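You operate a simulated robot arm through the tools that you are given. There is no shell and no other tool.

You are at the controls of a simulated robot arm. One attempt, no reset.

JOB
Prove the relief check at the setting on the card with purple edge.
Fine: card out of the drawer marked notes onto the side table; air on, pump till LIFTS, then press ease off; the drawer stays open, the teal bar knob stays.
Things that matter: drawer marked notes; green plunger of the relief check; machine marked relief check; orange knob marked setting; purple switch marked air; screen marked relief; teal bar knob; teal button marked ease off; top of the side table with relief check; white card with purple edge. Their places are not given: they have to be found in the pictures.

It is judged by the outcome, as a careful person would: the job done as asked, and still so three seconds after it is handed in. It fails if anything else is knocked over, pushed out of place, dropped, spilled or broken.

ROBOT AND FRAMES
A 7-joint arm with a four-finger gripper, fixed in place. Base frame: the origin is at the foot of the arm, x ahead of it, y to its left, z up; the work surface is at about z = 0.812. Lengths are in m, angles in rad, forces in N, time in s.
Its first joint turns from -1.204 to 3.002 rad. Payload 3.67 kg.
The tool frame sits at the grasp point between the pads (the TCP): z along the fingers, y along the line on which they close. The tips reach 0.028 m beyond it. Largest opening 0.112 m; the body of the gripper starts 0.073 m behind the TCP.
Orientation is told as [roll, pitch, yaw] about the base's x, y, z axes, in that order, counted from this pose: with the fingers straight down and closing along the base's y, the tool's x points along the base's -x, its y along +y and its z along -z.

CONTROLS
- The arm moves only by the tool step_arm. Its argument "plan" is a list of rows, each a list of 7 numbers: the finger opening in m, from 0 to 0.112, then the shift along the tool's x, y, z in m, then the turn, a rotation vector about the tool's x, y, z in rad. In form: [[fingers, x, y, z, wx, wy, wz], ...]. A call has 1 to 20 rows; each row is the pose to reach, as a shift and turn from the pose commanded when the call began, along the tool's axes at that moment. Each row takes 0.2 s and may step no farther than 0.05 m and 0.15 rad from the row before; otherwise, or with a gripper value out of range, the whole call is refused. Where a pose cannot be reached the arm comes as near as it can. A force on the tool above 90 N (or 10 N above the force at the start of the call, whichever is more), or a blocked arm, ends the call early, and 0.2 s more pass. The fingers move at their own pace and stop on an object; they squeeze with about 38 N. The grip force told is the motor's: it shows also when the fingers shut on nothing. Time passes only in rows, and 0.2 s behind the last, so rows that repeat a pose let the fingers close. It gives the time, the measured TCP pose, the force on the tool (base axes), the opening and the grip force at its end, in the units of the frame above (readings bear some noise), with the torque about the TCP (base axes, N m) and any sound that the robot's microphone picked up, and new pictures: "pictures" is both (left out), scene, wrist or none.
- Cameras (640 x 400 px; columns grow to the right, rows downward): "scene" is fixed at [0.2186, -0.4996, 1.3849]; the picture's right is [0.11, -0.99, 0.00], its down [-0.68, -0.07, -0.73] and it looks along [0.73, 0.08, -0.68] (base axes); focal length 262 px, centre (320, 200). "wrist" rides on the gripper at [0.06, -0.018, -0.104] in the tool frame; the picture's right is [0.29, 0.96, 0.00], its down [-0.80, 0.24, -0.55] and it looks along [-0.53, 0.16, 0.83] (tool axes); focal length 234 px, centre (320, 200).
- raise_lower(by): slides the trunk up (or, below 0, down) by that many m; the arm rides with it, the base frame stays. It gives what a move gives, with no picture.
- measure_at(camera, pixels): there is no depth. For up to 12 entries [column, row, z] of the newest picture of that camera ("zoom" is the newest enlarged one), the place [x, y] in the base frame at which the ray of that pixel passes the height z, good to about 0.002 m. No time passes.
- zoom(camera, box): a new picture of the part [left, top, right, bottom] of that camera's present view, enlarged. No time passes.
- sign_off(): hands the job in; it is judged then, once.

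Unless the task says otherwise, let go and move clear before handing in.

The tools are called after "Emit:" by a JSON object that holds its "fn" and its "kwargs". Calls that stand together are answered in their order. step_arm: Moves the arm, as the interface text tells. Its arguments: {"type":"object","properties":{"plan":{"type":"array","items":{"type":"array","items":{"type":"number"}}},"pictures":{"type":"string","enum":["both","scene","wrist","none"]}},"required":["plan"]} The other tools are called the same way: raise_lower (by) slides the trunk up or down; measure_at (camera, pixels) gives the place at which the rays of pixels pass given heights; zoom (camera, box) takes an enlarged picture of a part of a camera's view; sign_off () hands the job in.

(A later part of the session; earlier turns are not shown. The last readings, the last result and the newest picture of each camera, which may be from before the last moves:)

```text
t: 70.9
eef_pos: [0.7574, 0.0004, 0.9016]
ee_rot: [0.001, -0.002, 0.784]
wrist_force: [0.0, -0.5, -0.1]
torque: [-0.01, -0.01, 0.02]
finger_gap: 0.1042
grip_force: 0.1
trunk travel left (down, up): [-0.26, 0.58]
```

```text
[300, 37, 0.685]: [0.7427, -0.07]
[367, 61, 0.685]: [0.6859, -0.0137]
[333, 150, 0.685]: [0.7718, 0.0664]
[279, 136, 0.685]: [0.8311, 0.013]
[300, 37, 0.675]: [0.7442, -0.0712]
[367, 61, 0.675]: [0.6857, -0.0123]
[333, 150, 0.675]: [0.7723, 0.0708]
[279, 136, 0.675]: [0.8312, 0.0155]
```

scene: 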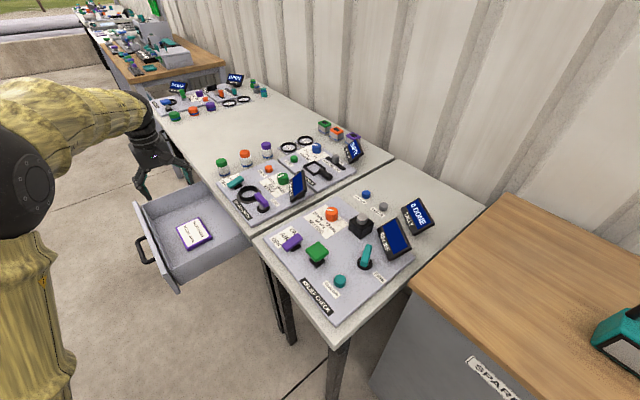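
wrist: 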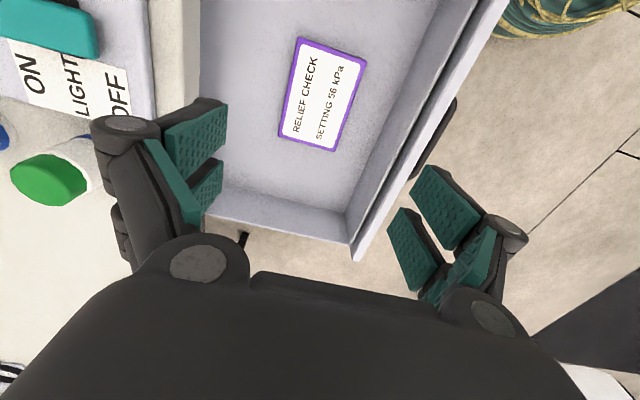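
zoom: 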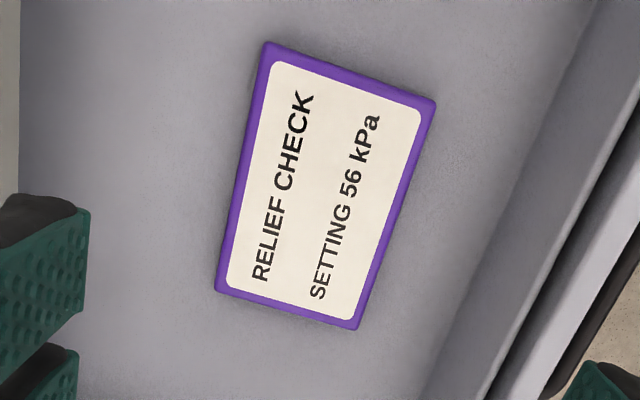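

The card's centre comes out at (0.758, -0.001), right under the TCP, with its short side ≈0.080 m. I'll descend to just above the drawer floor level (TCP z≈0.706).

Emit:
{"fn": "step_arm", "kwargs": {"plan": [[0.104, 0, 0, 0.04, 0, 0, 0], [0.104, 0, 0, 0.08, 0, 0, 0], [0.104, 0, 0, 0.12, 0, 0, 0], [0.104, 0, 0, 0.155, 0, 0, 0], [0.104, 0, 0.001, 0.18, 0, 0, 0], [0.104, 0, 0.001, 0.195, 0, 0, 0], [0.104, 0, 0.001, 0.195, 0, 0, 0]]}}

```text
t: 72.5
eef_pos: [0.7602, 0.0018, 0.7035]
ee_rot: [0.001, 0.001, 0.785]
wrist_force: [0.5, 0.5, -0.6]
torque: [0.02, 0.03, -0.01]
finger_gap: 0.1037
grip_force: 0.0
trunk travel left (down, up): [-0.26, 0.58]
```

scene: 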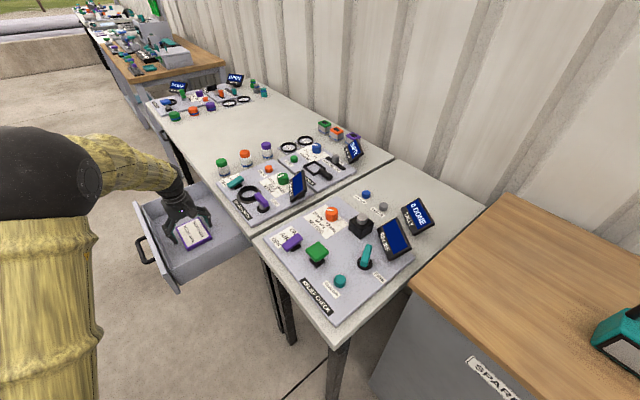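
wrist: 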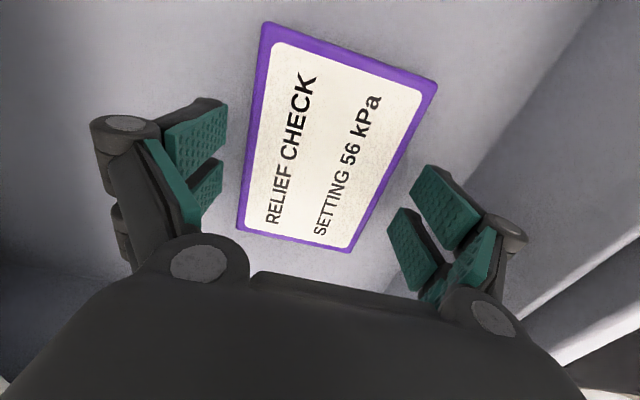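

No contact yet at z=0.7035. I'll re-measure the card corners in this closer view to fix its height and centre.

Emit:
{"fn": "measure_at", "kwargs": {"camera": "wrist", "pixels": [[268, 23, 0.685], [437, 84, 0.685], [350, 252, 0.685], [237, 229, 0.685], [268, 23, 0.67], [437, 84, 0.67], [350, 252, 0.67], [237, 229, 0.67], [268, 23, 0.655], [437, 84, 0.655], [350, 252, 0.655], [237, 229, 0.655]]}}

Emit:
{"fn": "zoom", "kwargs": {"camera": "scene", "box": [150, 180, 250, 280]}}

```text
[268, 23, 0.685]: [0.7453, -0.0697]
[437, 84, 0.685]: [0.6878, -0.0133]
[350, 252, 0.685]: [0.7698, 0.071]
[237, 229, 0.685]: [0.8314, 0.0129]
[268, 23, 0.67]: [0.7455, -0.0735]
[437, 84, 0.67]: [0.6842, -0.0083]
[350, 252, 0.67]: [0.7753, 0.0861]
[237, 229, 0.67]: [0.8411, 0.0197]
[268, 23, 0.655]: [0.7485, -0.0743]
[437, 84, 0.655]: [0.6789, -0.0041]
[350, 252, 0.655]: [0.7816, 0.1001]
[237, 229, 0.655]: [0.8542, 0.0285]
```

```text
4.00 times, centred on (200, 230) of scene
```

zoom: 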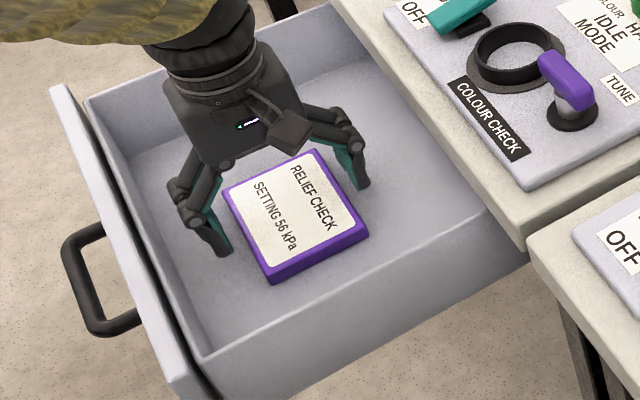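

Heights agree (z=0.685 top) and the TCP is centred on the card. I'll lower 4 mm more and close on the card.

Emit:
{"fn": "step_arm", "kwargs": {"plan": [[0.104, 0, -0.001, 0.004, 0, 0, 0], [0.09, 0, -0.001, 0.004, 0, 0, 0], [0.07, 0, -0.001, 0.004, 0, 0, 0], [0.06, 0, -0.001, 0.004, 0, 0, 0], [0.06, 0, -0.001, 0.004, 0, 0, 0]]}}

```text
t: 73.7
eef_pos: [0.759, 0.0008, 0.6998]
ee_rot: [0.001, -0.001, 0.785]
wrist_force: [-0.9, 0.4, 1.9]
torque: [-0.01, 0.07, -0.04]
finger_gap: 0.0845
grip_force: 37.8
trunk travel left (down, up): [-0.26, 0.58]
```

scene: 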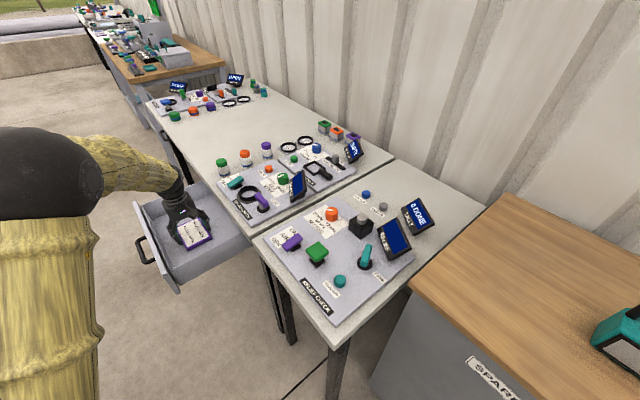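
wrist: 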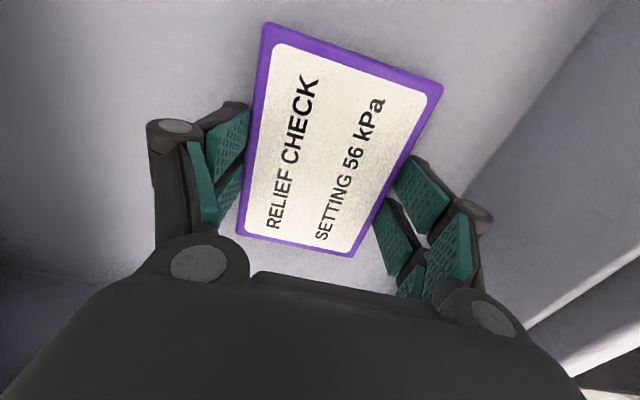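

Gripped: gap 0.0845 m with 37.8 N. I'll lift it straight up to z≈0.95.

Emit:
{"fn": "step_arm", "kwargs": {"plan": [[0.06, 0, 0, -0.015, 0, 0, 0], [0.06, 0, 0, -0.035, 0, 0, 0], [0.06, 0, 0, -0.065, 0, 0, 0], [0.06, 0, 0, -0.1, 0, 0, 0], [0.06, 0, 0, -0.14, 0, 0, 0], [0.06, 0, 0, -0.18, 0, 0, 0], [0.06, 0, 0, -0.22, 0, 0, 0], [0.06, 0, 0, -0.26, 0, 0, 0], [0.06, 0, 0, -0.26, 0, 0, 0]]}}

```text
t: 75.7
eef_pos: [0.7598, -0.0005, 0.9603]
ee_rot: [0.004, 0.001, 0.785]
wrist_force: [-0.1, -0.5, -0.4]
torque: [0.0, 0.03, -0.03]
finger_gap: 0.0845
grip_force: 37.9
trunk travel left (down, up): [-0.26, 0.58]
```

scene: 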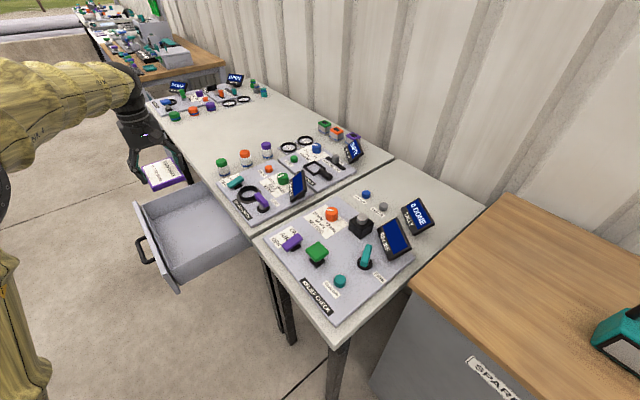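
wrist: 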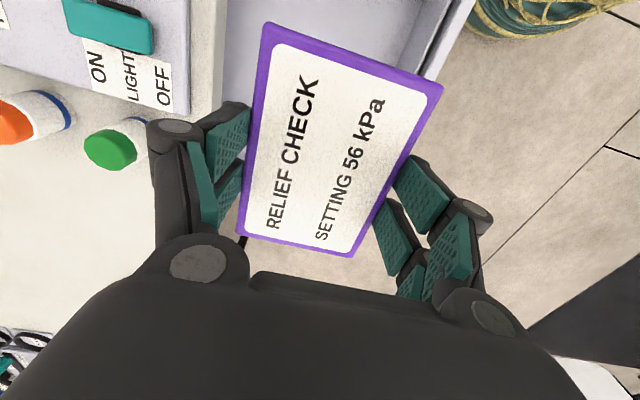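

The card is held securely at z=0.96. Now I'll look for a free patch on the side table top (behind the ADD ONE/CLEAR buttons, or the strip left of them).

Emit:
{"fn": "zoom", "kwargs": {"camera": "scene", "box": [330, 150, 500, 256]}}

Emit:
{"fn": "measure_at", "kwargs": {"camera": "scene", "pixels": [[394, 159, 0.812], [487, 208, 0.812], [366, 194, 0.83], [383, 207, 0.83], [418, 232, 0.815], [337, 198, 0.82], [413, 250, 0.82], [268, 241, 0.82], [338, 325, 0.82], [400, 180, 0.812], [440, 200, 0.812]]}}

```text
3.76 times, centred on (415, 203) of scene
```

zoom: 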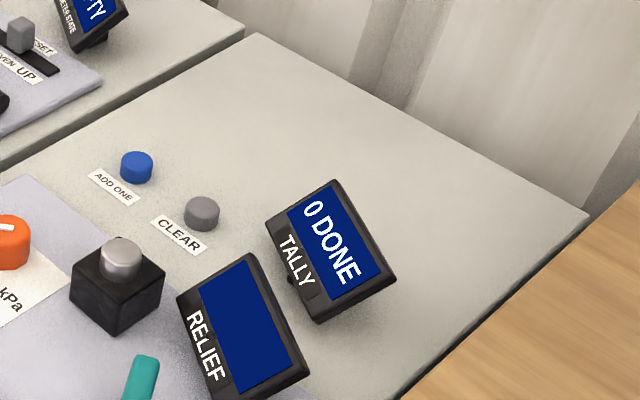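

```text
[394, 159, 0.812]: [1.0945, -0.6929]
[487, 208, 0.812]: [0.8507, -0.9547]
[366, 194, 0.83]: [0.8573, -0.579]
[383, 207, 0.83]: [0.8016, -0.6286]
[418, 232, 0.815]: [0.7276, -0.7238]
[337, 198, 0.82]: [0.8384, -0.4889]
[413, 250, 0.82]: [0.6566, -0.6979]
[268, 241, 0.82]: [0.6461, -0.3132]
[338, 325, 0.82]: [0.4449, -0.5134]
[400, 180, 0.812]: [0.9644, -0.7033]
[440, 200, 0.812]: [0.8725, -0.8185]
```

The free space behind the plate is partly far away (the buttons at ~1.03 m radius), so I need a proper look from above. I'll raise the trunk and swing the held card over toward the side table at z≈1.1, turning the hand so the camera looks toward the table's back.

Emit:
{"fn": "raise_lower", "kwargs": {"by": 0.16}}

Emit:
{"fn": "step_arm", "kwargs": {"plan": [[0.06, 0.031, -0.0159, 0, 0, 0, 0.13], [0.06, 0.0625, -0.0318, 0, 0, 0, 0.26], [0.06, 0.0937, -0.0478, 0, 0, 0, 0.39], [0.06, 0.1249, -0.0637, 0, 0, 0, 0.52], [0.06, 0.1561, -0.0796, 0, 0, 0, 0.65], [0.06, 0.1874, -0.0955, 0, 0, 0, 0.78], [0.06, 0.2186, -0.1114, 0, 0, 0, 0.91], [0.06, 0.2498, -0.1273, 0, 0, 0, 1.04], [0.06, 0.281, -0.1433, 0, 0, 0, 1.17], [0.06, 0.3123, -0.1592, 0, 0, 0, 1.3], [0.06, 0.3435, -0.1751, 0, 0, 0, 1.43], [0.06, 0.3747, -0.191, 0, 0, 0, 1.57], [0.06, 0.3747, -0.191, 0, 0, 0, 1.57]]}}

```text
t: 77.5
eef_pos: [0.7596, 0.0007, 1.1198]
ee_rot: [0.002, -0.001, 0.787]
wrist_force: [1.1, 0.6, 0.3]
torque: [-0.01, -0.01, 0.0]
finger_gap: 0.0846
grip_force: 37.9
trunk travel left (down, up): [-0.42, 0.42]
```

```text
t: 80.3
eef_pos: [0.631, -0.3977, 1.1191]
ee_rot: [0.001, 0.003, -0.788]
wrist_force: [-0.8, -0.3, -0.7]
torque: [0.01, -0.01, 0.0]
finger_gap: 0.0844
grip_force: 38.5
trunk travel left (down, up): [-0.42, 0.42]
```

scene: 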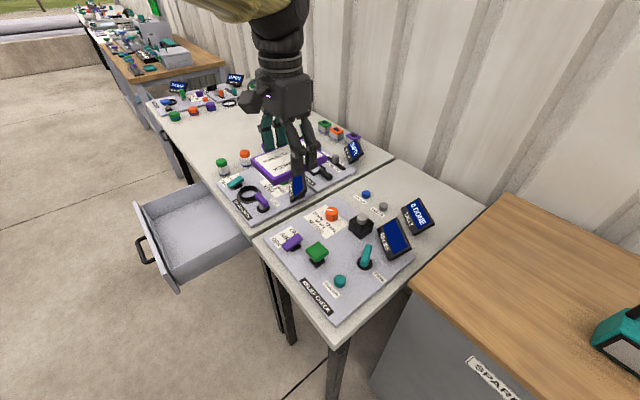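
wrist: 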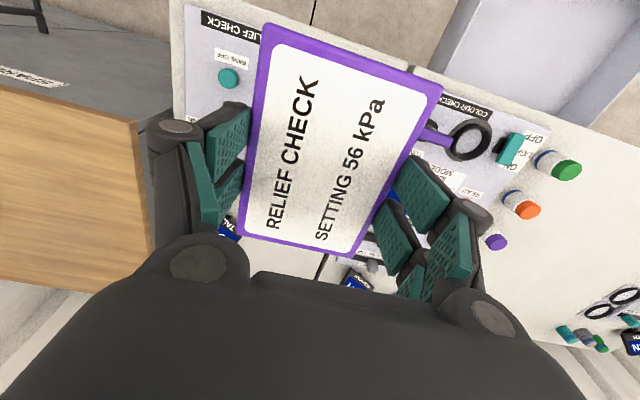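

The held card hides most of this view, so I'll use the fixed scene camera to map the side table's free areas precisely.

Emit:
{"fn": "zoom", "kwargs": {"camera": "scene", "box": [300, 150, 420, 225]}}

Emit:
{"fn": "zoom", "kwargs": {"camera": "scene", "box": [320, 225, 480, 340]}}

Emit:
{"fn": "zoom", "kwargs": {"camera": "scene", "box": [245, 200, 345, 335]}}

```text
5.33 times, centred on (360, 188) of scene
```

zoom: 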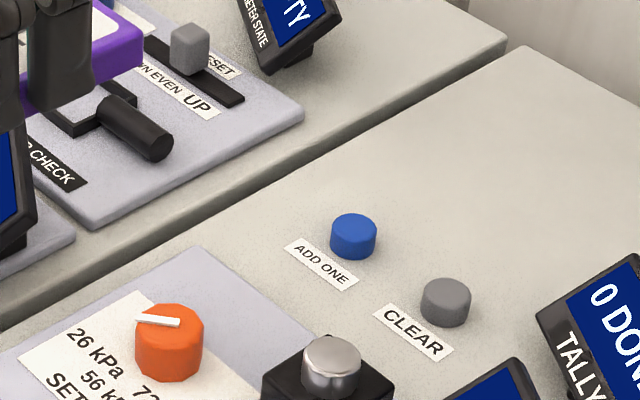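

```text
3.48 times, centred on (400, 282) of scene
```

zoom: 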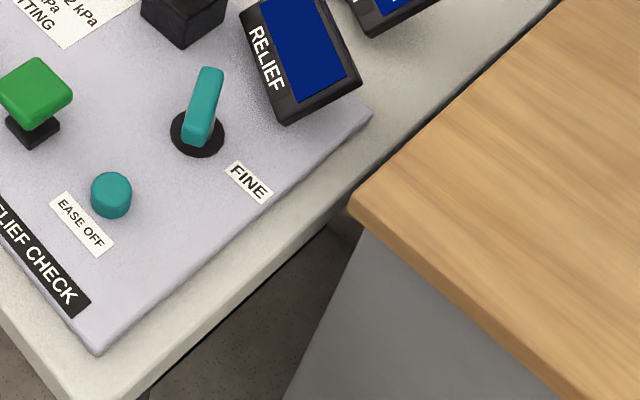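

```text
2.96 times, centred on (295, 268) of scene
```

zoom: 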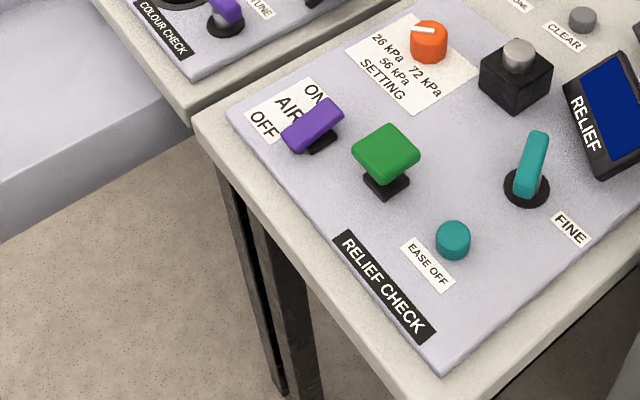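

The only bare tabletop is behind the plate; I'll measure it precisely: plate corner, table left edge, ADD ONE, CLEAR and their labels.

Emit:
{"fn": "measure_at", "kwargs": {"camera": "scene", "pixels": [[337.5, 197, 0.822], [300, 211, 0.812], [395.6, 159.5, 0.812], [366.2, 198.3, 0.812], [353.4, 197.4, 0.812], [356.2, 195.1, 0.812], [367.1, 202.1, 0.812], [383.6, 210.1, 0.812], [370.3, 210.1, 0.812], [373.1, 207.3, 0.812], [385, 216.1, 0.812], [412, 226, 0.812]]}}

Emit:
{"fn": "measure_at", "kwargs": {"camera": "scene", "pixels": [[349, 192, 0.812], [352, 186, 0.812], [360, 182, 0.812], [370, 180, 0.812], [487, 208, 0.812], [414, 256, 0.82], [436, 249, 0.812], [338, 322, 0.82], [346, 333, 0.812], [256, 240, 0.812], [269, 240, 0.82]]}}

```text
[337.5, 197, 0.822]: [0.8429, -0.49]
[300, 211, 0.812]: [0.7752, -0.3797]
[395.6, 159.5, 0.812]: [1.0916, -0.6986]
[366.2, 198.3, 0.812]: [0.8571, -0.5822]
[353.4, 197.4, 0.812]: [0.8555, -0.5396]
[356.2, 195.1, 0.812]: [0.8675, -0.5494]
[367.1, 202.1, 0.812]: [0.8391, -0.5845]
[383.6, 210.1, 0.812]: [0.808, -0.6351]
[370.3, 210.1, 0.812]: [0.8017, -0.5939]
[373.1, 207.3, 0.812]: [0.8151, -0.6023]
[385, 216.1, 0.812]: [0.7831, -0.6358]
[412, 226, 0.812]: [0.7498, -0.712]
```

```text
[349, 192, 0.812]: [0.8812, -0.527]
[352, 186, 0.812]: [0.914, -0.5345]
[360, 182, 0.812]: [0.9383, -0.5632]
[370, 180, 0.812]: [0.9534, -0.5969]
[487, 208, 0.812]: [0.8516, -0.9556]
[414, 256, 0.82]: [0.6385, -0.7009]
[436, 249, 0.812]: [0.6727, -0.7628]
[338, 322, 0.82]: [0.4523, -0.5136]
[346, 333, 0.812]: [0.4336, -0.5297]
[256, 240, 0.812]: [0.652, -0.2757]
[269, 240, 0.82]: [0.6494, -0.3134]
```

The bare patch starts about 1.04 m along the diagonal behind the buttons, so its centre is roughly 1.1 m from the base. I'll test how far the arm really reaches tool-down by moving out toward (0.80, -0.56) at z≈1.0 first.

Emit:
{"fn": "step_arm", "kwargs": {"plan": [[0.06, -0.039, 0.0008, 0.02, 0, 0, 0], [0.06, -0.078, 0.0017, 0.04, 0, 0, 0], [0.06, -0.117, 0.0025, 0.06, 0, 0, 0], [0.06, -0.156, 0.0033, 0.08, 0, 0, 0], [0.06, -0.195, 0.0042, 0.1, 0, 0, 0], [0.06, -0.234, 0.005, 0.12, 0, 0, 0], [0.06, -0.234, 0.005, 0.12, 0, 0, 0]]}}

```text
t: 81.9
eef_pos: [0.7976, -0.5613, 1.0006]
ee_rot: [0.002, 0.001, -0.786]
wrist_force: [0.1, -0.3, -0.1]
torque: [-0.04, -0.01, -0.02]
finger_gap: 0.0847
grip_force: 38.0
trunk travel left (down, up): [-0.42, 0.42]
```

scene: 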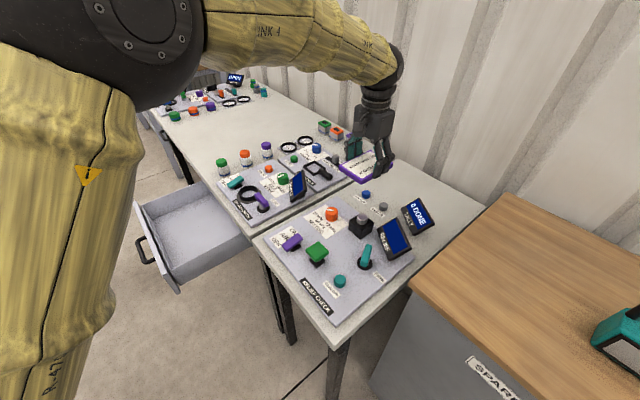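
wrist: 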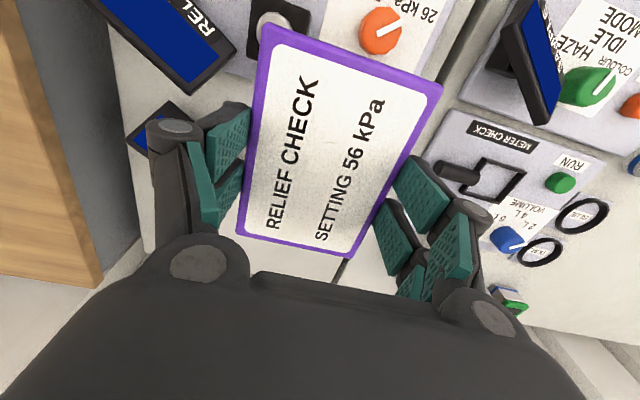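

It reached (0.798, -0.561) exactly and the elbow still has bend. I'll test further out by another 0.11 m along the diagonal.

Emit:
{"fn": "step_arm", "kwargs": {"plan": [[0.06, -0.0275, 0, 0, 0, 0, 0], [0.06, -0.055, 0, 0, 0, 0, 0], [0.06, -0.0825, 0, 0, 0, 0, 0], [0.06, -0.11, 0, 0, 0, 0, 0], [0.06, -0.11, 0, 0, 0, 0, 0]]}}

```text
t: 83.1
eef_pos: [0.8762, -0.6397, 1.0002]
ee_rot: [0.003, 0.001, -0.787]
wrist_force: [-0.3, -0.7, -0.1]
torque: [0.01, 0.0, -0.02]
finger_gap: 0.0842
grip_force: 38.1
trunk travel left (down, up): [-0.42, 0.42]
```

scene: 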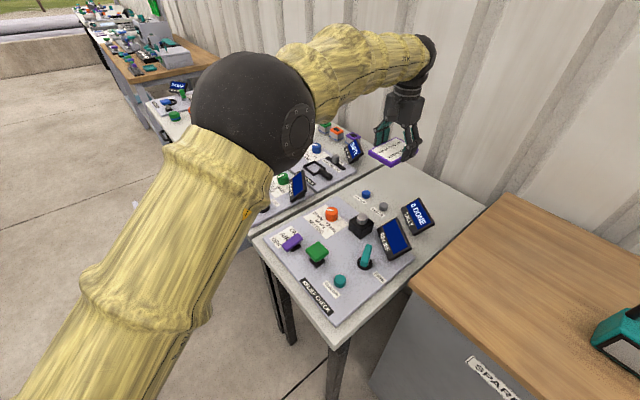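
wrist: 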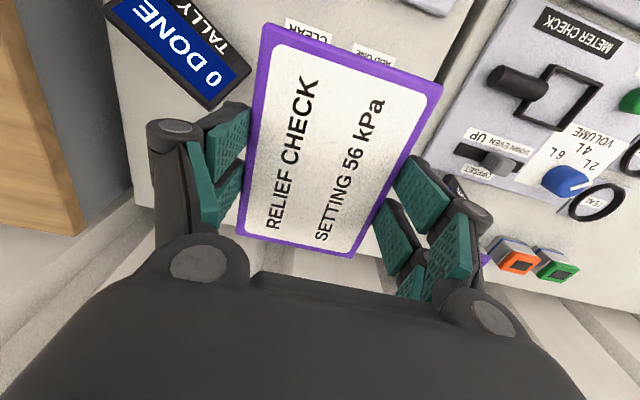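

It reaches (0.876, -0.640) tool-down without trouble. The footprint must clear ADD ONE/CLEAR (a≈1.02), so I'll go another 0.05 m out, to a≈1.12 along the diagonal.

Emit:
{"fn": "step_arm", "kwargs": {"plan": [[0.06, -0.0125, -0.003, 0, 0, 0, 0], [0.06, -0.025, -0.006, 0, 0, 0, 0], [0.06, -0.0375, -0.009, 0, 0, 0, 0], [0.06, -0.05, -0.012, 0, 0, 0, 0], [0.06, -0.05, -0.012, 0, 0, 0, 0]]}}

```text
t: 84.3
eef_pos: [0.9057, -0.683, 0.9988]
ee_rot: [0.002, 0.002, -0.787]
wrist_force: [0.0, 0.5, -0.7]
torque: [-0.02, -0.03, 0.0]
finger_gap: 0.0844
grip_force: 38.1
trunk travel left (down, up): [-0.42, 0.42]
```

scene: 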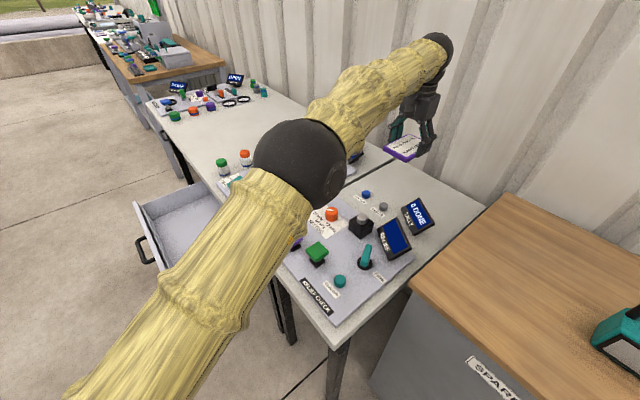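
wrist: 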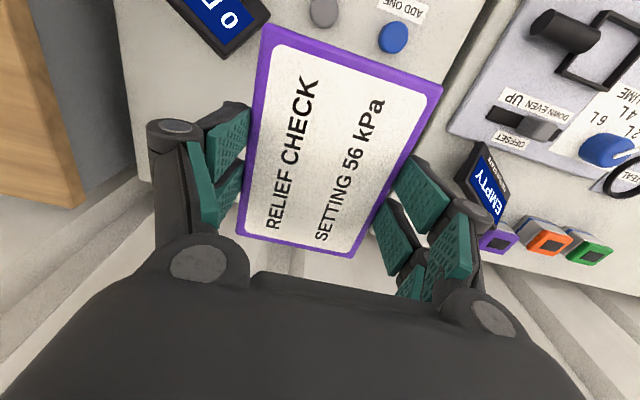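

At (0.906, -0.683) the card is clear of the buttons. The elbow is high enough (about z=1.15), so I'll lower the trunk 0.11 m and then finish the descent with the arm.

Emit:
{"fn": "raise_lower", "kwargs": {"by": -0.11}}

Emit:
{"fn": "step_arm", "kwargs": {"plan": [[0.06, 0, 0, 0.01, 0, 0, 0], [0.06, 0, 0, 0.02, 0, 0, 0], [0.06, 0, 0, 0.02, 0, 0, 0]]}}

```text
t: 85.7
eef_pos: [0.9054, -0.6828, 0.8895]
ee_rot: [0.002, 0.002, -0.785]
wrist_force: [0.2, -0.1, -0.3]
torque: [0.02, -0.01, 0.01]
finger_gap: 0.0846
grip_force: 38.0
trunk travel left (down, up): [-0.31, 0.53]
```

```text
t: 86.5
eef_pos: [0.9043, -0.6821, 0.8697]
ee_rot: [0.002, 0.001, -0.785]
wrist_force: [-0.1, 0.2, -0.6]
torque: [0.03, 0.01, -0.01]
finger_gap: 0.0844
grip_force: 37.8
trunk travel left (down, up): [-0.31, 0.53]
```

scene: 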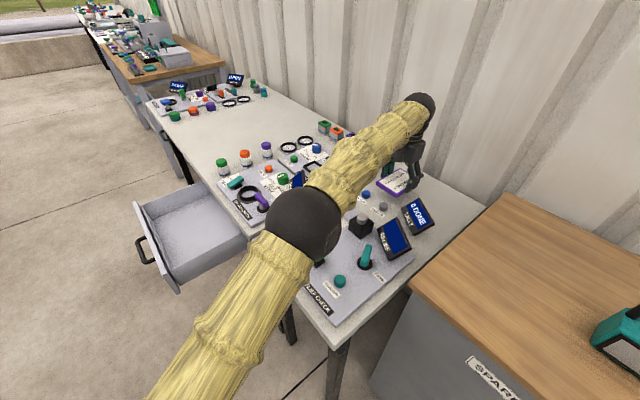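
wrist: 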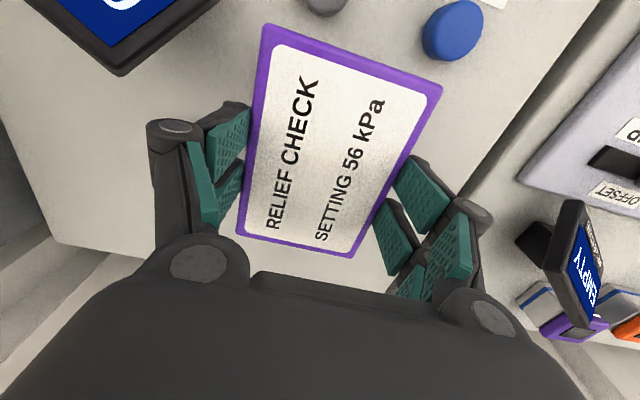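

Card hovering at about 2.5 cm above the tabletop, its near edge ~3 cm clear of the blue ADD ONE button. I'll lower 0.02 m and then creep down to contact.

Emit:
{"fn": "step_arm", "kwargs": {"plan": [[0.06, 0, 0, 0.007, 0, 0, 0], [0.06, 0, 0, 0.014, 0, 0, 0], [0.06, 0, 0, 0.02, 0, 0, 0], [0.06, 0, 0, 0.023, 0, 0, 0], [0.06, 0, 0, 0.023, 0, 0, 0]]}}

```text
t: 87.7
eef_pos: [0.9051, -0.6835, 0.8453]
ee_rot: [0.001, 0.001, -0.784]
wrist_force: [0.3, 0.0, -0.4]
torque: [0.0, 0.03, 0.01]
finger_gap: 0.0844
grip_force: 37.6
trunk travel left (down, up): [-0.31, 0.53]
```

scene: 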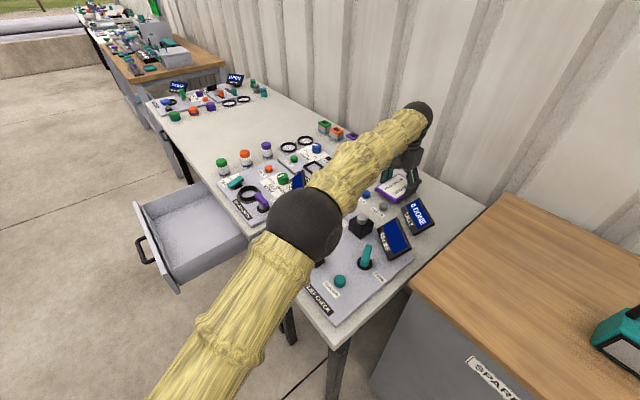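
wrist: 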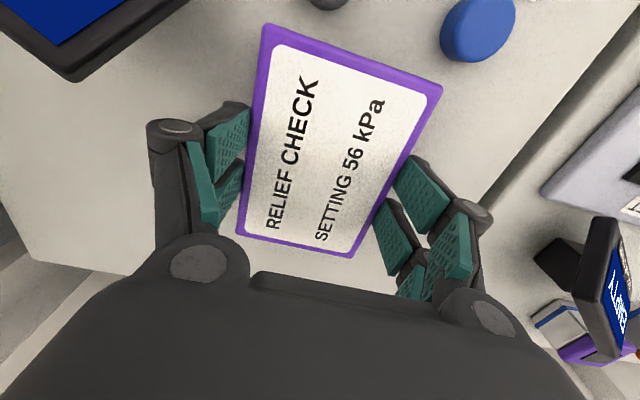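

Still no contact at z=0.845. I'll creep down by 2 mm steps.

Emit:
{"fn": "step_arm", "kwargs": {"plan": [[0.06, 0, 0, 0.002, 0, 0, 0], [0.06, 0, 0, 0.004, 0, 0, 0], [0.06, 0, 0, 0.004, 0, 0, 0]], "pictures": "none"}}

```text
t: 88.5
eef_pos: [0.9053, -0.6826, 0.8412]
ee_rot: [0.003, 0.004, -0.784]
wrist_force: [0.1, 1.3, -1.5]
torque: [0.0, 0.0, 0.03]
finger_gap: 0.0845
grip_force: 38.2
trunk travel left (down, up): [-0.31, 0.53]
```

Emit:
{"fn": "step_arm", "kwargs": {"plan": [[0.06, 0, 0, 0.0015, 0, 0, 0], [0.06, 0, 0, 0.003, 0, 0, 0], [0.06, 0, 0, 0.003, 0, 0, 0]], "pictures": "wrist"}}

```text
t: 89.3
eef_pos: [0.9049, -0.6823, 0.8387]
ee_rot: [0.001, 0.002, -0.784]
wrist_force: [-0.4, -0.1, 0.9]
torque: [-0.01, 0.0, -0.03]
finger_gap: 0.0848
grip_force: 37.7
trunk travel left (down, up): [-0.31, 0.53]
```

wrist: 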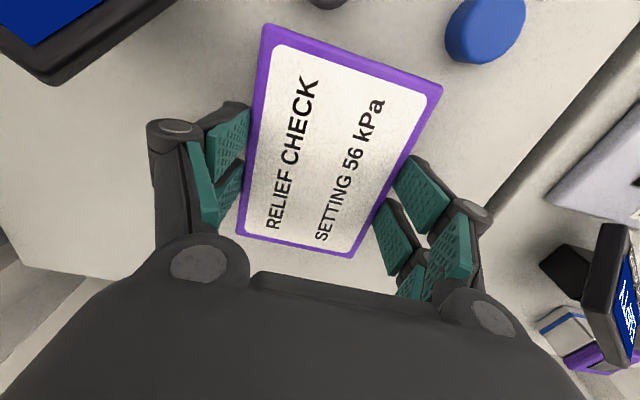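

z=0.8387 with no clear contact yet; I'll continue to creep down.

Emit:
{"fn": "step_arm", "kwargs": {"plan": [[0.06, 0, 0, 0.0015, 0, 0, 0], [0.06, 0, 0, 0.003, 0, 0, 0], [0.06, 0, 0, 0.003, 0, 0, 0]], "pictures": "none"}}

```text
t: 90.1
eef_pos: [0.9052, -0.6827, 0.837]
ee_rot: [0.003, 0.002, -0.785]
wrist_force: [-0.1, -0.6, -1.2]
torque: [-0.04, 0.0, 0.03]
finger_gap: 0.0845
grip_force: 38.1
trunk travel left (down, up): [-0.31, 0.53]
```

Emit:
{"fn": "step_arm", "kwargs": {"plan": [[0.06, 0, 0, 0.0015, 0, 0, 0], [0.06, 0, 0, 0.003, 0, 0, 0], [0.06, 0, 0, 0.003, 0, 0, 0]], "pictures": "none"}}

```text
t: 90.9
eef_pos: [0.9041, -0.6825, 0.8327]
ee_rot: [0.002, 0.001, -0.785]
wrist_force: [0.2, 0.8, -0.7]
torque: [-0.03, 0.01, -0.02]
finger_gap: 0.0845
grip_force: 38.5
trunk travel left (down, up): [-0.31, 0.53]
```

Still nothing at z=0.8327; the side table may be a bit lower than the main one. I'll keep creeping down.

Emit:
{"fn": "step_arm", "kwargs": {"plan": [[0.06, 0, 0, 0.0015, 0, 0, 0], [0.06, 0, 0, 0.003, 0, 0, 0], [0.06, 0, 0, 0.0045, 0, 0, 0], [0.06, 0, 0, 0.0045, 0, 0, 0]], "pictures": "wrist"}}

```text
t: 91.9
eef_pos: [0.9054, -0.6839, 0.8285]
ee_rot: [0.003, 0.001, -0.784]
wrist_force: [-0.2, -0.5, 0.3]
torque: [-0.05, -0.02, -0.01]
finger_gap: 0.0847
grip_force: 38.1
trunk travel left (down, up): [-0.31, 0.53]
```

wrist: 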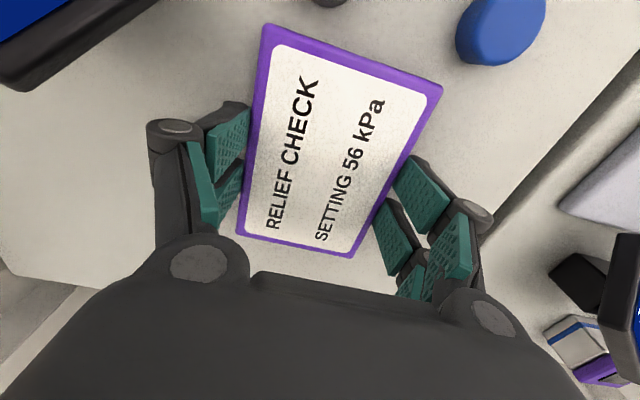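

Emit:
{"fn": "step_arm", "kwargs": {"plan": [[0.06, 0, 0, 0.0015, 0, 0, 0], [0.06, 0, 0, 0.003, 0, 0, 0], [0.06, 0, 0, 0.0045, 0, 0, 0], [0.06, 0, 0, 0.0045, 0, 0, 0]], "pictures": "none"}}

```text
t: 92.9
eef_pos: [0.9026, -0.6818, 0.8282]
ee_rot: [0.005, -0.002, -0.787]
wrist_force: [6.5, -8.0, 28.0]
torque: [-0.09, -0.08, 0.02]
finger_gap: 0.0846
grip_force: 38.0
trunk travel left (down, up): [-0.31, 0.53]
```

Contact: 28 N upward at z=0.828, so the card rests on the table. I'll relieve 3.5 mm of command, open the fingers gently, and then rise straight up.

Emit:
{"fn": "step_arm", "kwargs": {"plan": [[0.06, 0, 0, -0.0035, 0, 0, 0], [0.06, 0, 0, -0.0035, 0, 0, 0], [0.088, 0, 0, -0.0035, 0, 0, 0], [0.095, 0, 0, -0.0035, 0, 0, 0], [0.105, 0, 0, -0.0035, 0, 0, 0], [0.108, 0, 0, -0.0035, 0, 0, 0], [0.108, 0, 0, -0.01, 0, 0, 0], [0.108, 0, 0, -0.025, 0, 0, 0], [0.108, 0, 0, -0.05, 0, 0, 0], [0.108, 0, 0, -0.08, 0, 0, 0]]}}

```text
t: 95.1
eef_pos: [0.903, -0.6843, 0.9028]
ee_rot: [0.001, 0.002, -0.786]
wrist_force: [-0.4, 0.1, -0.7]
torque: [0.01, -0.01, 0.02]
finger_gap: 0.1081
grip_force: 0.0
trunk travel left (down, up): [-0.31, 0.53]
```

scene: 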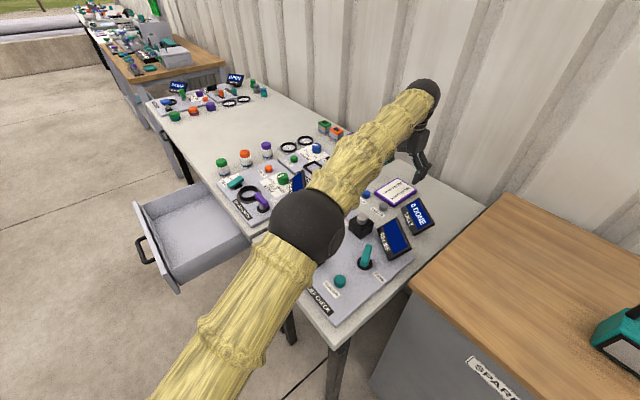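
wrist: 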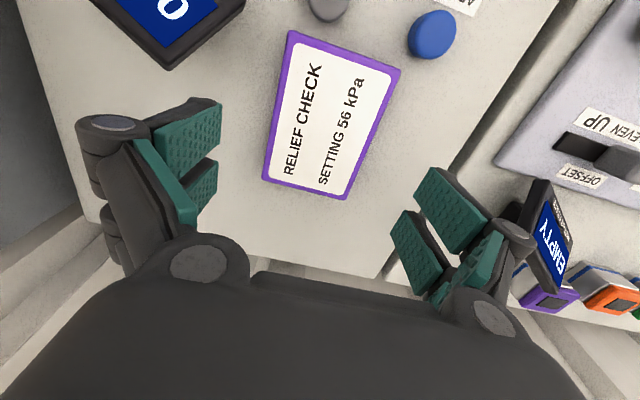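

The card lies flat on the side table behind the buttons (tally still 0). Now I'll raise the trunk and bring the hand back over the relief check to look at its controls.

Emit:
{"fn": "raise_lower", "kwargs": {"by": 0.2}}

Emit:
{"fn": "step_arm", "kwargs": {"plan": [[0.1, 0.045, 0.002, 0, 0, 0, 0], [0.09, 0.09, 0.004, 0, 0, 0, 0], [0.08, 0.135, 0.006, 0, 0, 0, 0], [0.07, 0.18, 0.008, 0, 0, 0, 0], [0.06, 0.225, 0.01, 0, 0, 0, 0], [0.05, 0.27, 0.01, 0, 0, 0, 0], [0.05, 0.315, 0.01, 0, 0, 0, 0], [0.05, 0.36, 0.01, 0, 0, 0, 0], [0.05, 0.405, 0.01, 0, 0, 0, 0], [0.05, 0.45, 0.01, 0, 0, 0, 0], [0.05, 0.49, 0.01, 0, 0, 0, 0], [0.05, 0.49, 0.01, 0, 0, 0, 0]]}}

```text
t: 97.3
eef_pos: [0.9027, -0.6843, 1.1019]
ee_rot: [0.001, 0.003, -0.784]
wrist_force: [-0.1, -1.0, -0.8]
torque: [0.0, -0.03, 0.0]
finger_gap: 0.1078
grip_force: 0.1
trunk travel left (down, up): [-0.51, 0.33]
```

```text
t: 99.9
eef_pos: [0.5616, -0.3338, 1.1039]
ee_rot: [0.003, 0.004, -0.785]
wrist_force: [0.8, -0.4, -0.2]
torque: [0.04, -0.01, -0.03]
finger_gap: 0.0502
grip_force: 0.0
trunk travel left (down, up): [-0.51, 0.33]
```

scene: 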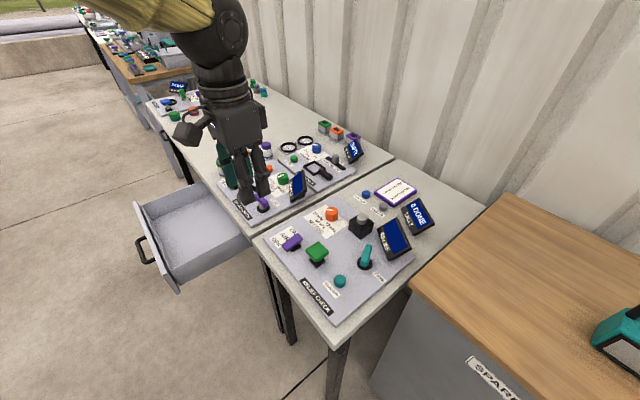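
wrist: 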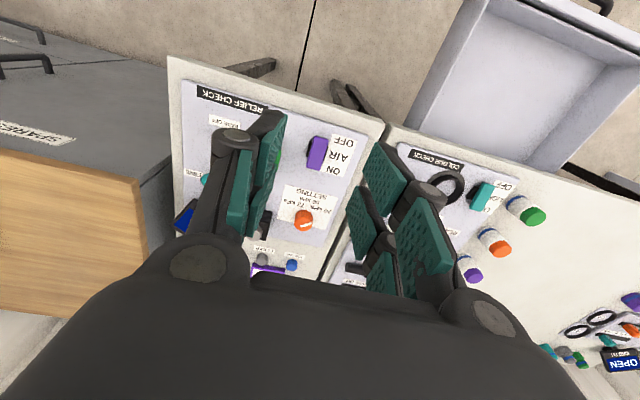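

The card is in place and the wrist view now shows the AIR switch at (317, 153) and the orange knob at (303, 218). I'll zoom in on both views for the knob's pointer and the switch state.

Emit:
{"fn": "zoom", "kwargs": {"camera": "wrist", "box": [240, 110, 380, 260]}}

Emit:
{"fn": "zoom", "kwargs": {"camera": "scene", "box": [300, 195, 364, 235]}}

Emit:
{"fn": "zoom", "kwargs": {"camera": "scene", "box": [264, 225, 344, 300]}}

```text
2.67 times, centred on (310, 185) of wrist
```

zoom: 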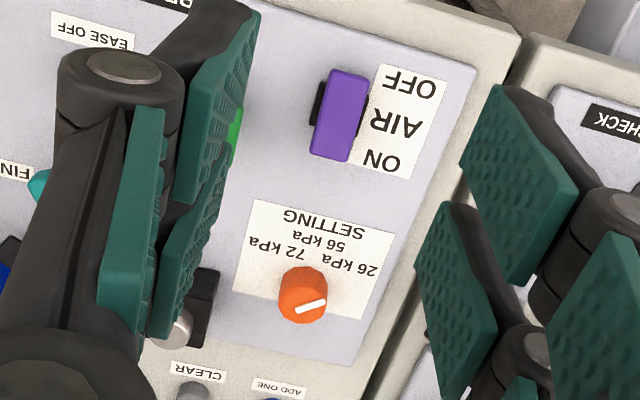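

```text
10.00 times, centred on (332, 215) of scene
```

zoom: 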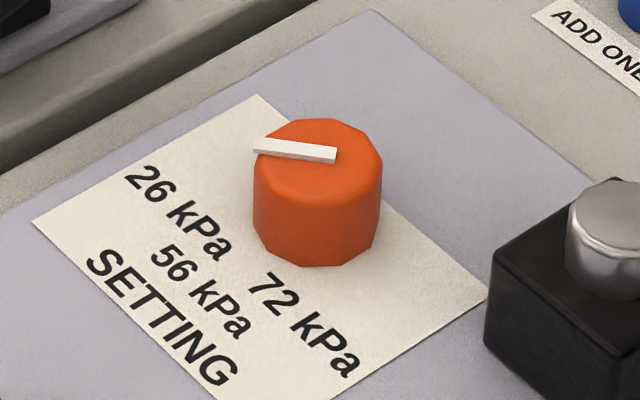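

```text
5.33 times, centred on (304, 262) of scene
```

zoom: 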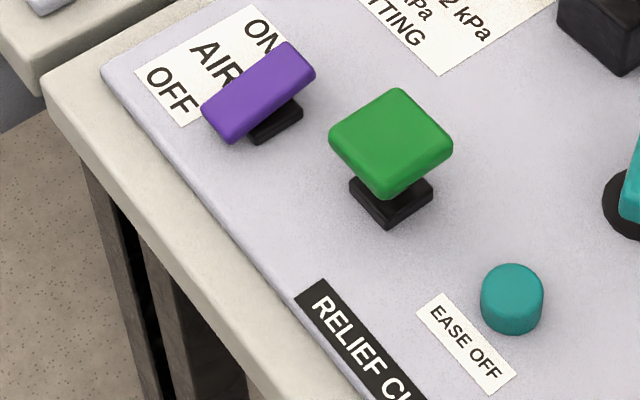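

The pointer now points at 26 kPa (toward base +y); 56 kPa is 45° counter-clockwise from it, straight toward the front edge. The air switch is tilted to OFF. I'll triangulate the heights and positions of the knob, switch, plunger and button from both cameras.

Emit:
{"fn": "measure_at", "kwargs": {"camera": "scene", "pixels": [[331.8, 210.3, 0.83], [331.8, 210.3, 0.84], [331.8, 210.3, 0.85], [331.8, 210.3, 0.86], [331.8, 221, 0.8], [331.8, 221, 0.81], [331.8, 221, 0.82]]}}

Emit:
{"fn": "measure_at", "kwargs": {"camera": "wrist", "pixels": [[303.6, 223.2, 0.83], [303.6, 223.2, 0.84], [303.6, 223.2, 0.85], [303.6, 223.2, 0.86], [326, 134, 0.81], [349, 153, 0.81]]}}

```text
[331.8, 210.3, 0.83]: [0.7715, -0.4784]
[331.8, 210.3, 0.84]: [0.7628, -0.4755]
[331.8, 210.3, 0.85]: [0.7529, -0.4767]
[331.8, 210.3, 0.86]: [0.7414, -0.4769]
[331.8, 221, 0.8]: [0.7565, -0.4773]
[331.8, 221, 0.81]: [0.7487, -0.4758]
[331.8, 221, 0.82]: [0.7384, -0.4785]
```

```text
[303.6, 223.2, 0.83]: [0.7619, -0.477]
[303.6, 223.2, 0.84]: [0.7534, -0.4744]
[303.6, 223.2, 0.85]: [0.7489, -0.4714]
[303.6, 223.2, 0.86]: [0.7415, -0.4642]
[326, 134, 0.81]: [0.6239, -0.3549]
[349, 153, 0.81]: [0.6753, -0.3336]
```

Both rays agree on a knob top near z≈0.85 at about (0.752, -0.475), to within a few mm. I'll move above it at z≈0.97 for a close look.

Emit:
{"fn": "step_arm", "kwargs": {"plan": [[0.06, -0.039, 0.0058, 0.0223, 0, 0, 0], [0.07, -0.078, 0.0115, 0.0447, 0, 0, 0], [0.07, -0.117, 0.0173, 0.067, 0, 0, 0], [0.07, -0.156, 0.0231, 0.0893, 0, 0, 0], [0.07, -0.195, 0.0288, 0.1117, 0, 0, 0], [0.07, -0.234, 0.0346, 0.134, 0, 0, 0], [0.07, -0.234, 0.0346, 0.134, 0, 0, 0]]}}

```text
t: 101.5
eef_pos: [0.7512, -0.4698, 0.9749]
ee_rot: [0.004, -0.001, -0.786]
wrist_force: [-1.2, 0.7, 0.9]
torque: [-0.02, -0.02, 0.02]
finger_gap: 0.0701
grip_force: 0.1
trunk travel left (down, up): [-0.51, 0.33]
```

scene: 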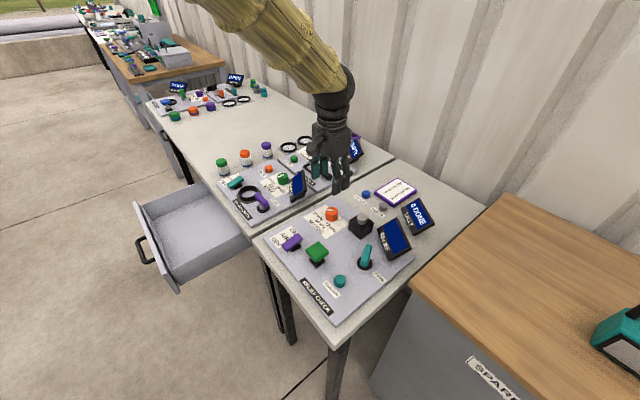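
wrist: 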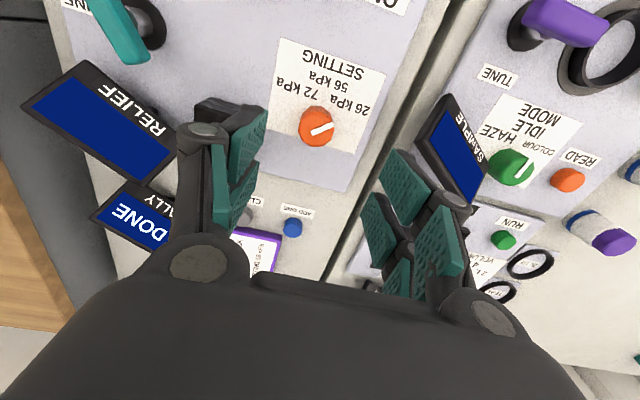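

The knob is at (316, 128), close to where it should be under the TCP. I'll zoom in for its centre and pointer angle.

Emit:
{"fn": "zoom", "kwargs": {"camera": "wrist", "box": [260, 80, 380, 180]}}

Emit:
{"fn": "measure_at", "kwargs": {"camera": "wrist", "pixels": [[316, 128, 0.84], [316, 128, 0.85], [316, 128, 0.86]]}}

```text
4.00 times, centred on (320, 130) of wrist
```

zoom: 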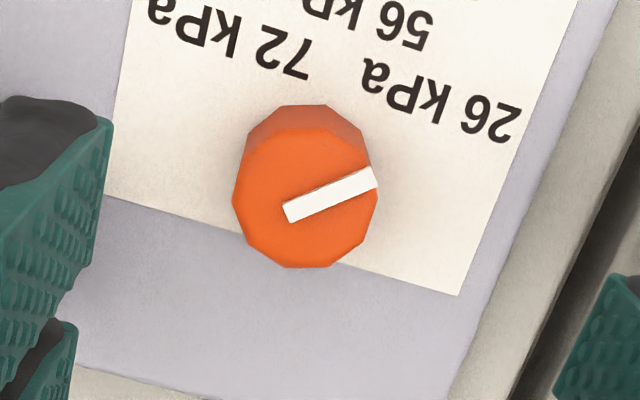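

```text
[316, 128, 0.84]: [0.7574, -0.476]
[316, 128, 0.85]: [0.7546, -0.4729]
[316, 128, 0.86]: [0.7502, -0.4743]
```

The knob centre is about (0.7535, -0.474), diameter 0.035, pointer at about 225° in the panel's frame (26 kPa). I'll centre and descend so the pads straddle it (TCP z≈0.856).

Emit:
{"fn": "step_arm", "kwargs": {"plan": [[0.07, -0.0046, -0.0013, 0.035, 0, 0, 0], [0.07, -0.0046, -0.0013, 0.07, 0, 0, 0], [0.07, -0.0046, -0.0013, 0.1, 0, 0, 0], [0.07, -0.0046, -0.0013, 0.118, 0, 0, 0], [0.07, -0.0046, -0.0013, 0.118, 0, 0, 0]]}}

```text
t: 102.7
eef_pos: [0.7553, -0.4761, 0.853]
ee_rot: [0.002, 0.001, -0.786]
wrist_force: [0.0, -0.1, -0.2]
torque: [0.0, -0.02, 0.01]
finger_gap: 0.0698
grip_force: 0.0
trunk travel left (down, up): [-0.51, 0.33]
```

scene: 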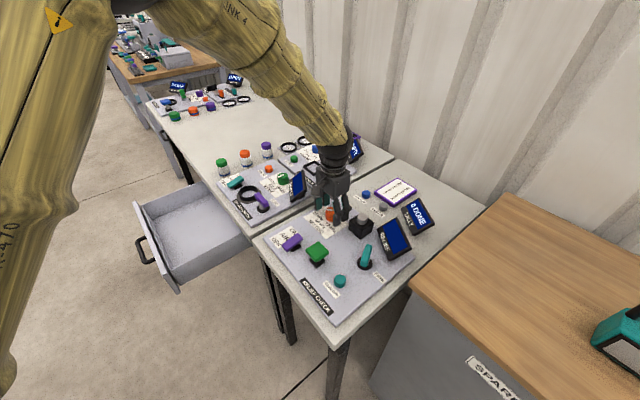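
wrist: 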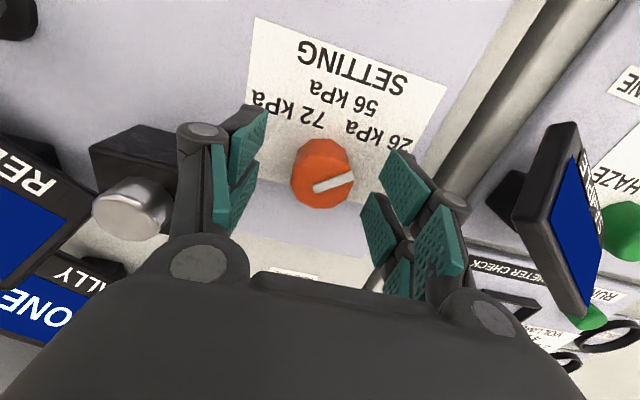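

The knob (323, 175) sits between the pads. Let me zoom to check how deep the pads overlap it before closing.

Emit:
{"fn": "zoom", "kwargs": {"camera": "wrist", "box": [220, 110, 440, 250]}}

Emit:
{"fn": "zoom", "kwargs": {"camera": "scene", "box": [290, 170, 390, 240]}}

```text
2.86 times, centred on (330, 180) of wrist
```

zoom: 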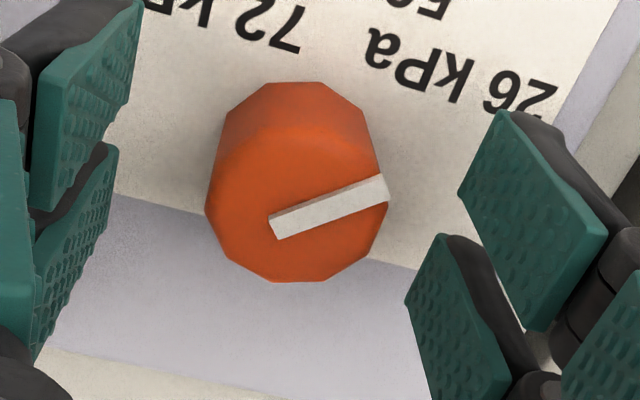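

```text
5.71 times, centred on (340, 205) of scene
```

zoom: 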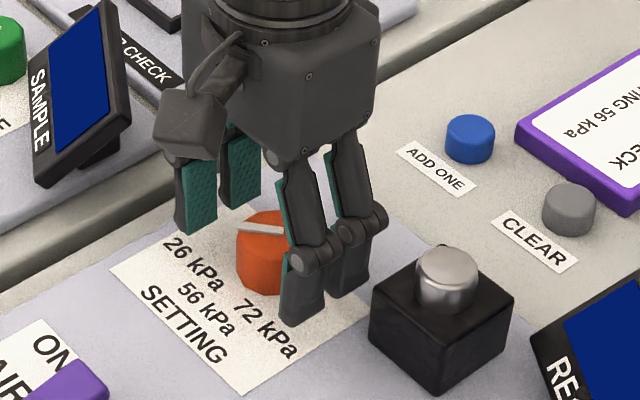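

The knob is centred between the jaws within ~1 mm. I'll close on it.

Emit:
{"fn": "step_arm", "kwargs": {"plan": [[0.05, 0, 0.001, 0, 0, 0, 0], [0.035, 0, 0.001, 0, 0, 0, 0], [0.02, 0, 0.001, 0, 0, 0, 0], [0.02, 0, 0.001, 0, 0, 0, 0]]}}

```text
t: 103.7
eef_pos: [0.7577, -0.4745, 0.8529]
ee_rot: [0.001, 0.002, -0.786]
wrist_force: [6.4, 6.1, -0.7]
torque: [0.21, -0.25, 0.01]
finger_gap: 0.0368
grip_force: 45.1
trunk travel left (down, up): [-0.51, 0.33]
```

scene: 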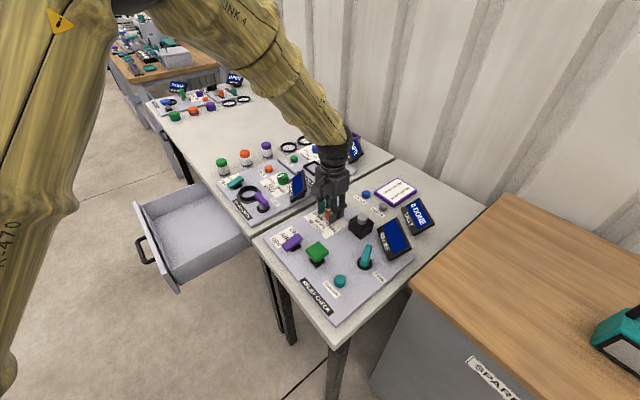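
wrist: 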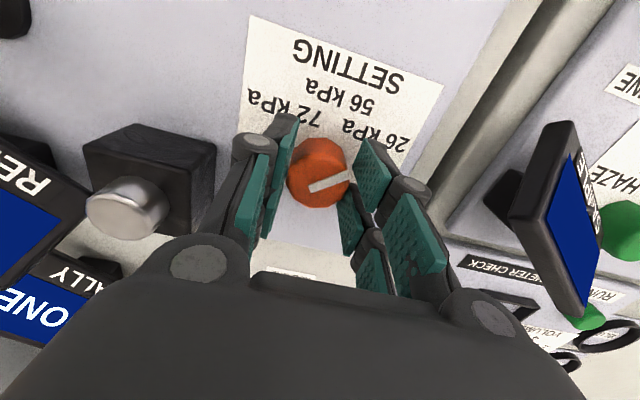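

The knob is gripped (gap 0.037). I'll rotate 45° counter-clockwise seen from above (tool wz negative).

Emit:
{"fn": "step_arm", "kwargs": {"plan": [[0.02, 0, -0.001, 0, 0, 0, -0.1309], [0.02, 0, -0.001, 0, 0, 0, -0.2618], [0.02, 0, -0.001, 0, 0, 0, -0.3927], [0.02, 0, -0.001, 0, 0, 0, -0.5236], [0.02, 0, -0.001, 0, 0, 0, -0.6545], [0.02, 0, -0.001, 0, 0, 0, -0.7854], [0.02, 0, -0.001, 0, 0, 0, -0.7854]]}}

```text
t: 105.3
eef_pos: [0.7548, -0.4767, 0.8524]
ee_rot: [0.002, 0.0, -0.001]
wrist_force: [17.0, -27.9, 21.2]
torque: [-0.82, -0.09, -0.1]
finger_gap: 0.0366
grip_force: 44.8
trunk travel left (down, up): [-0.51, 0.33]
```

scene: 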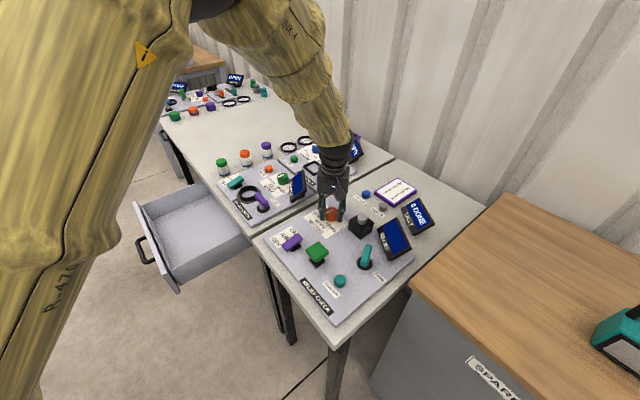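
wrist: 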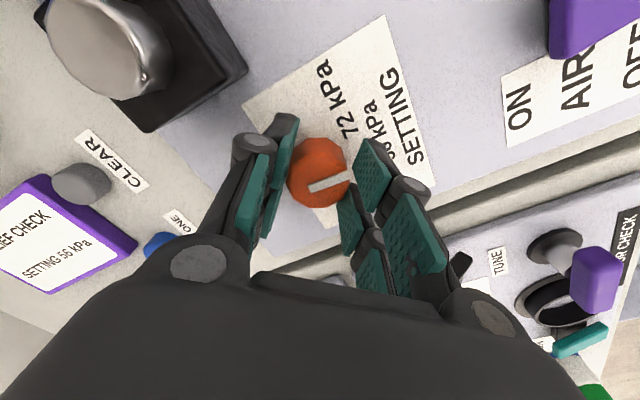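

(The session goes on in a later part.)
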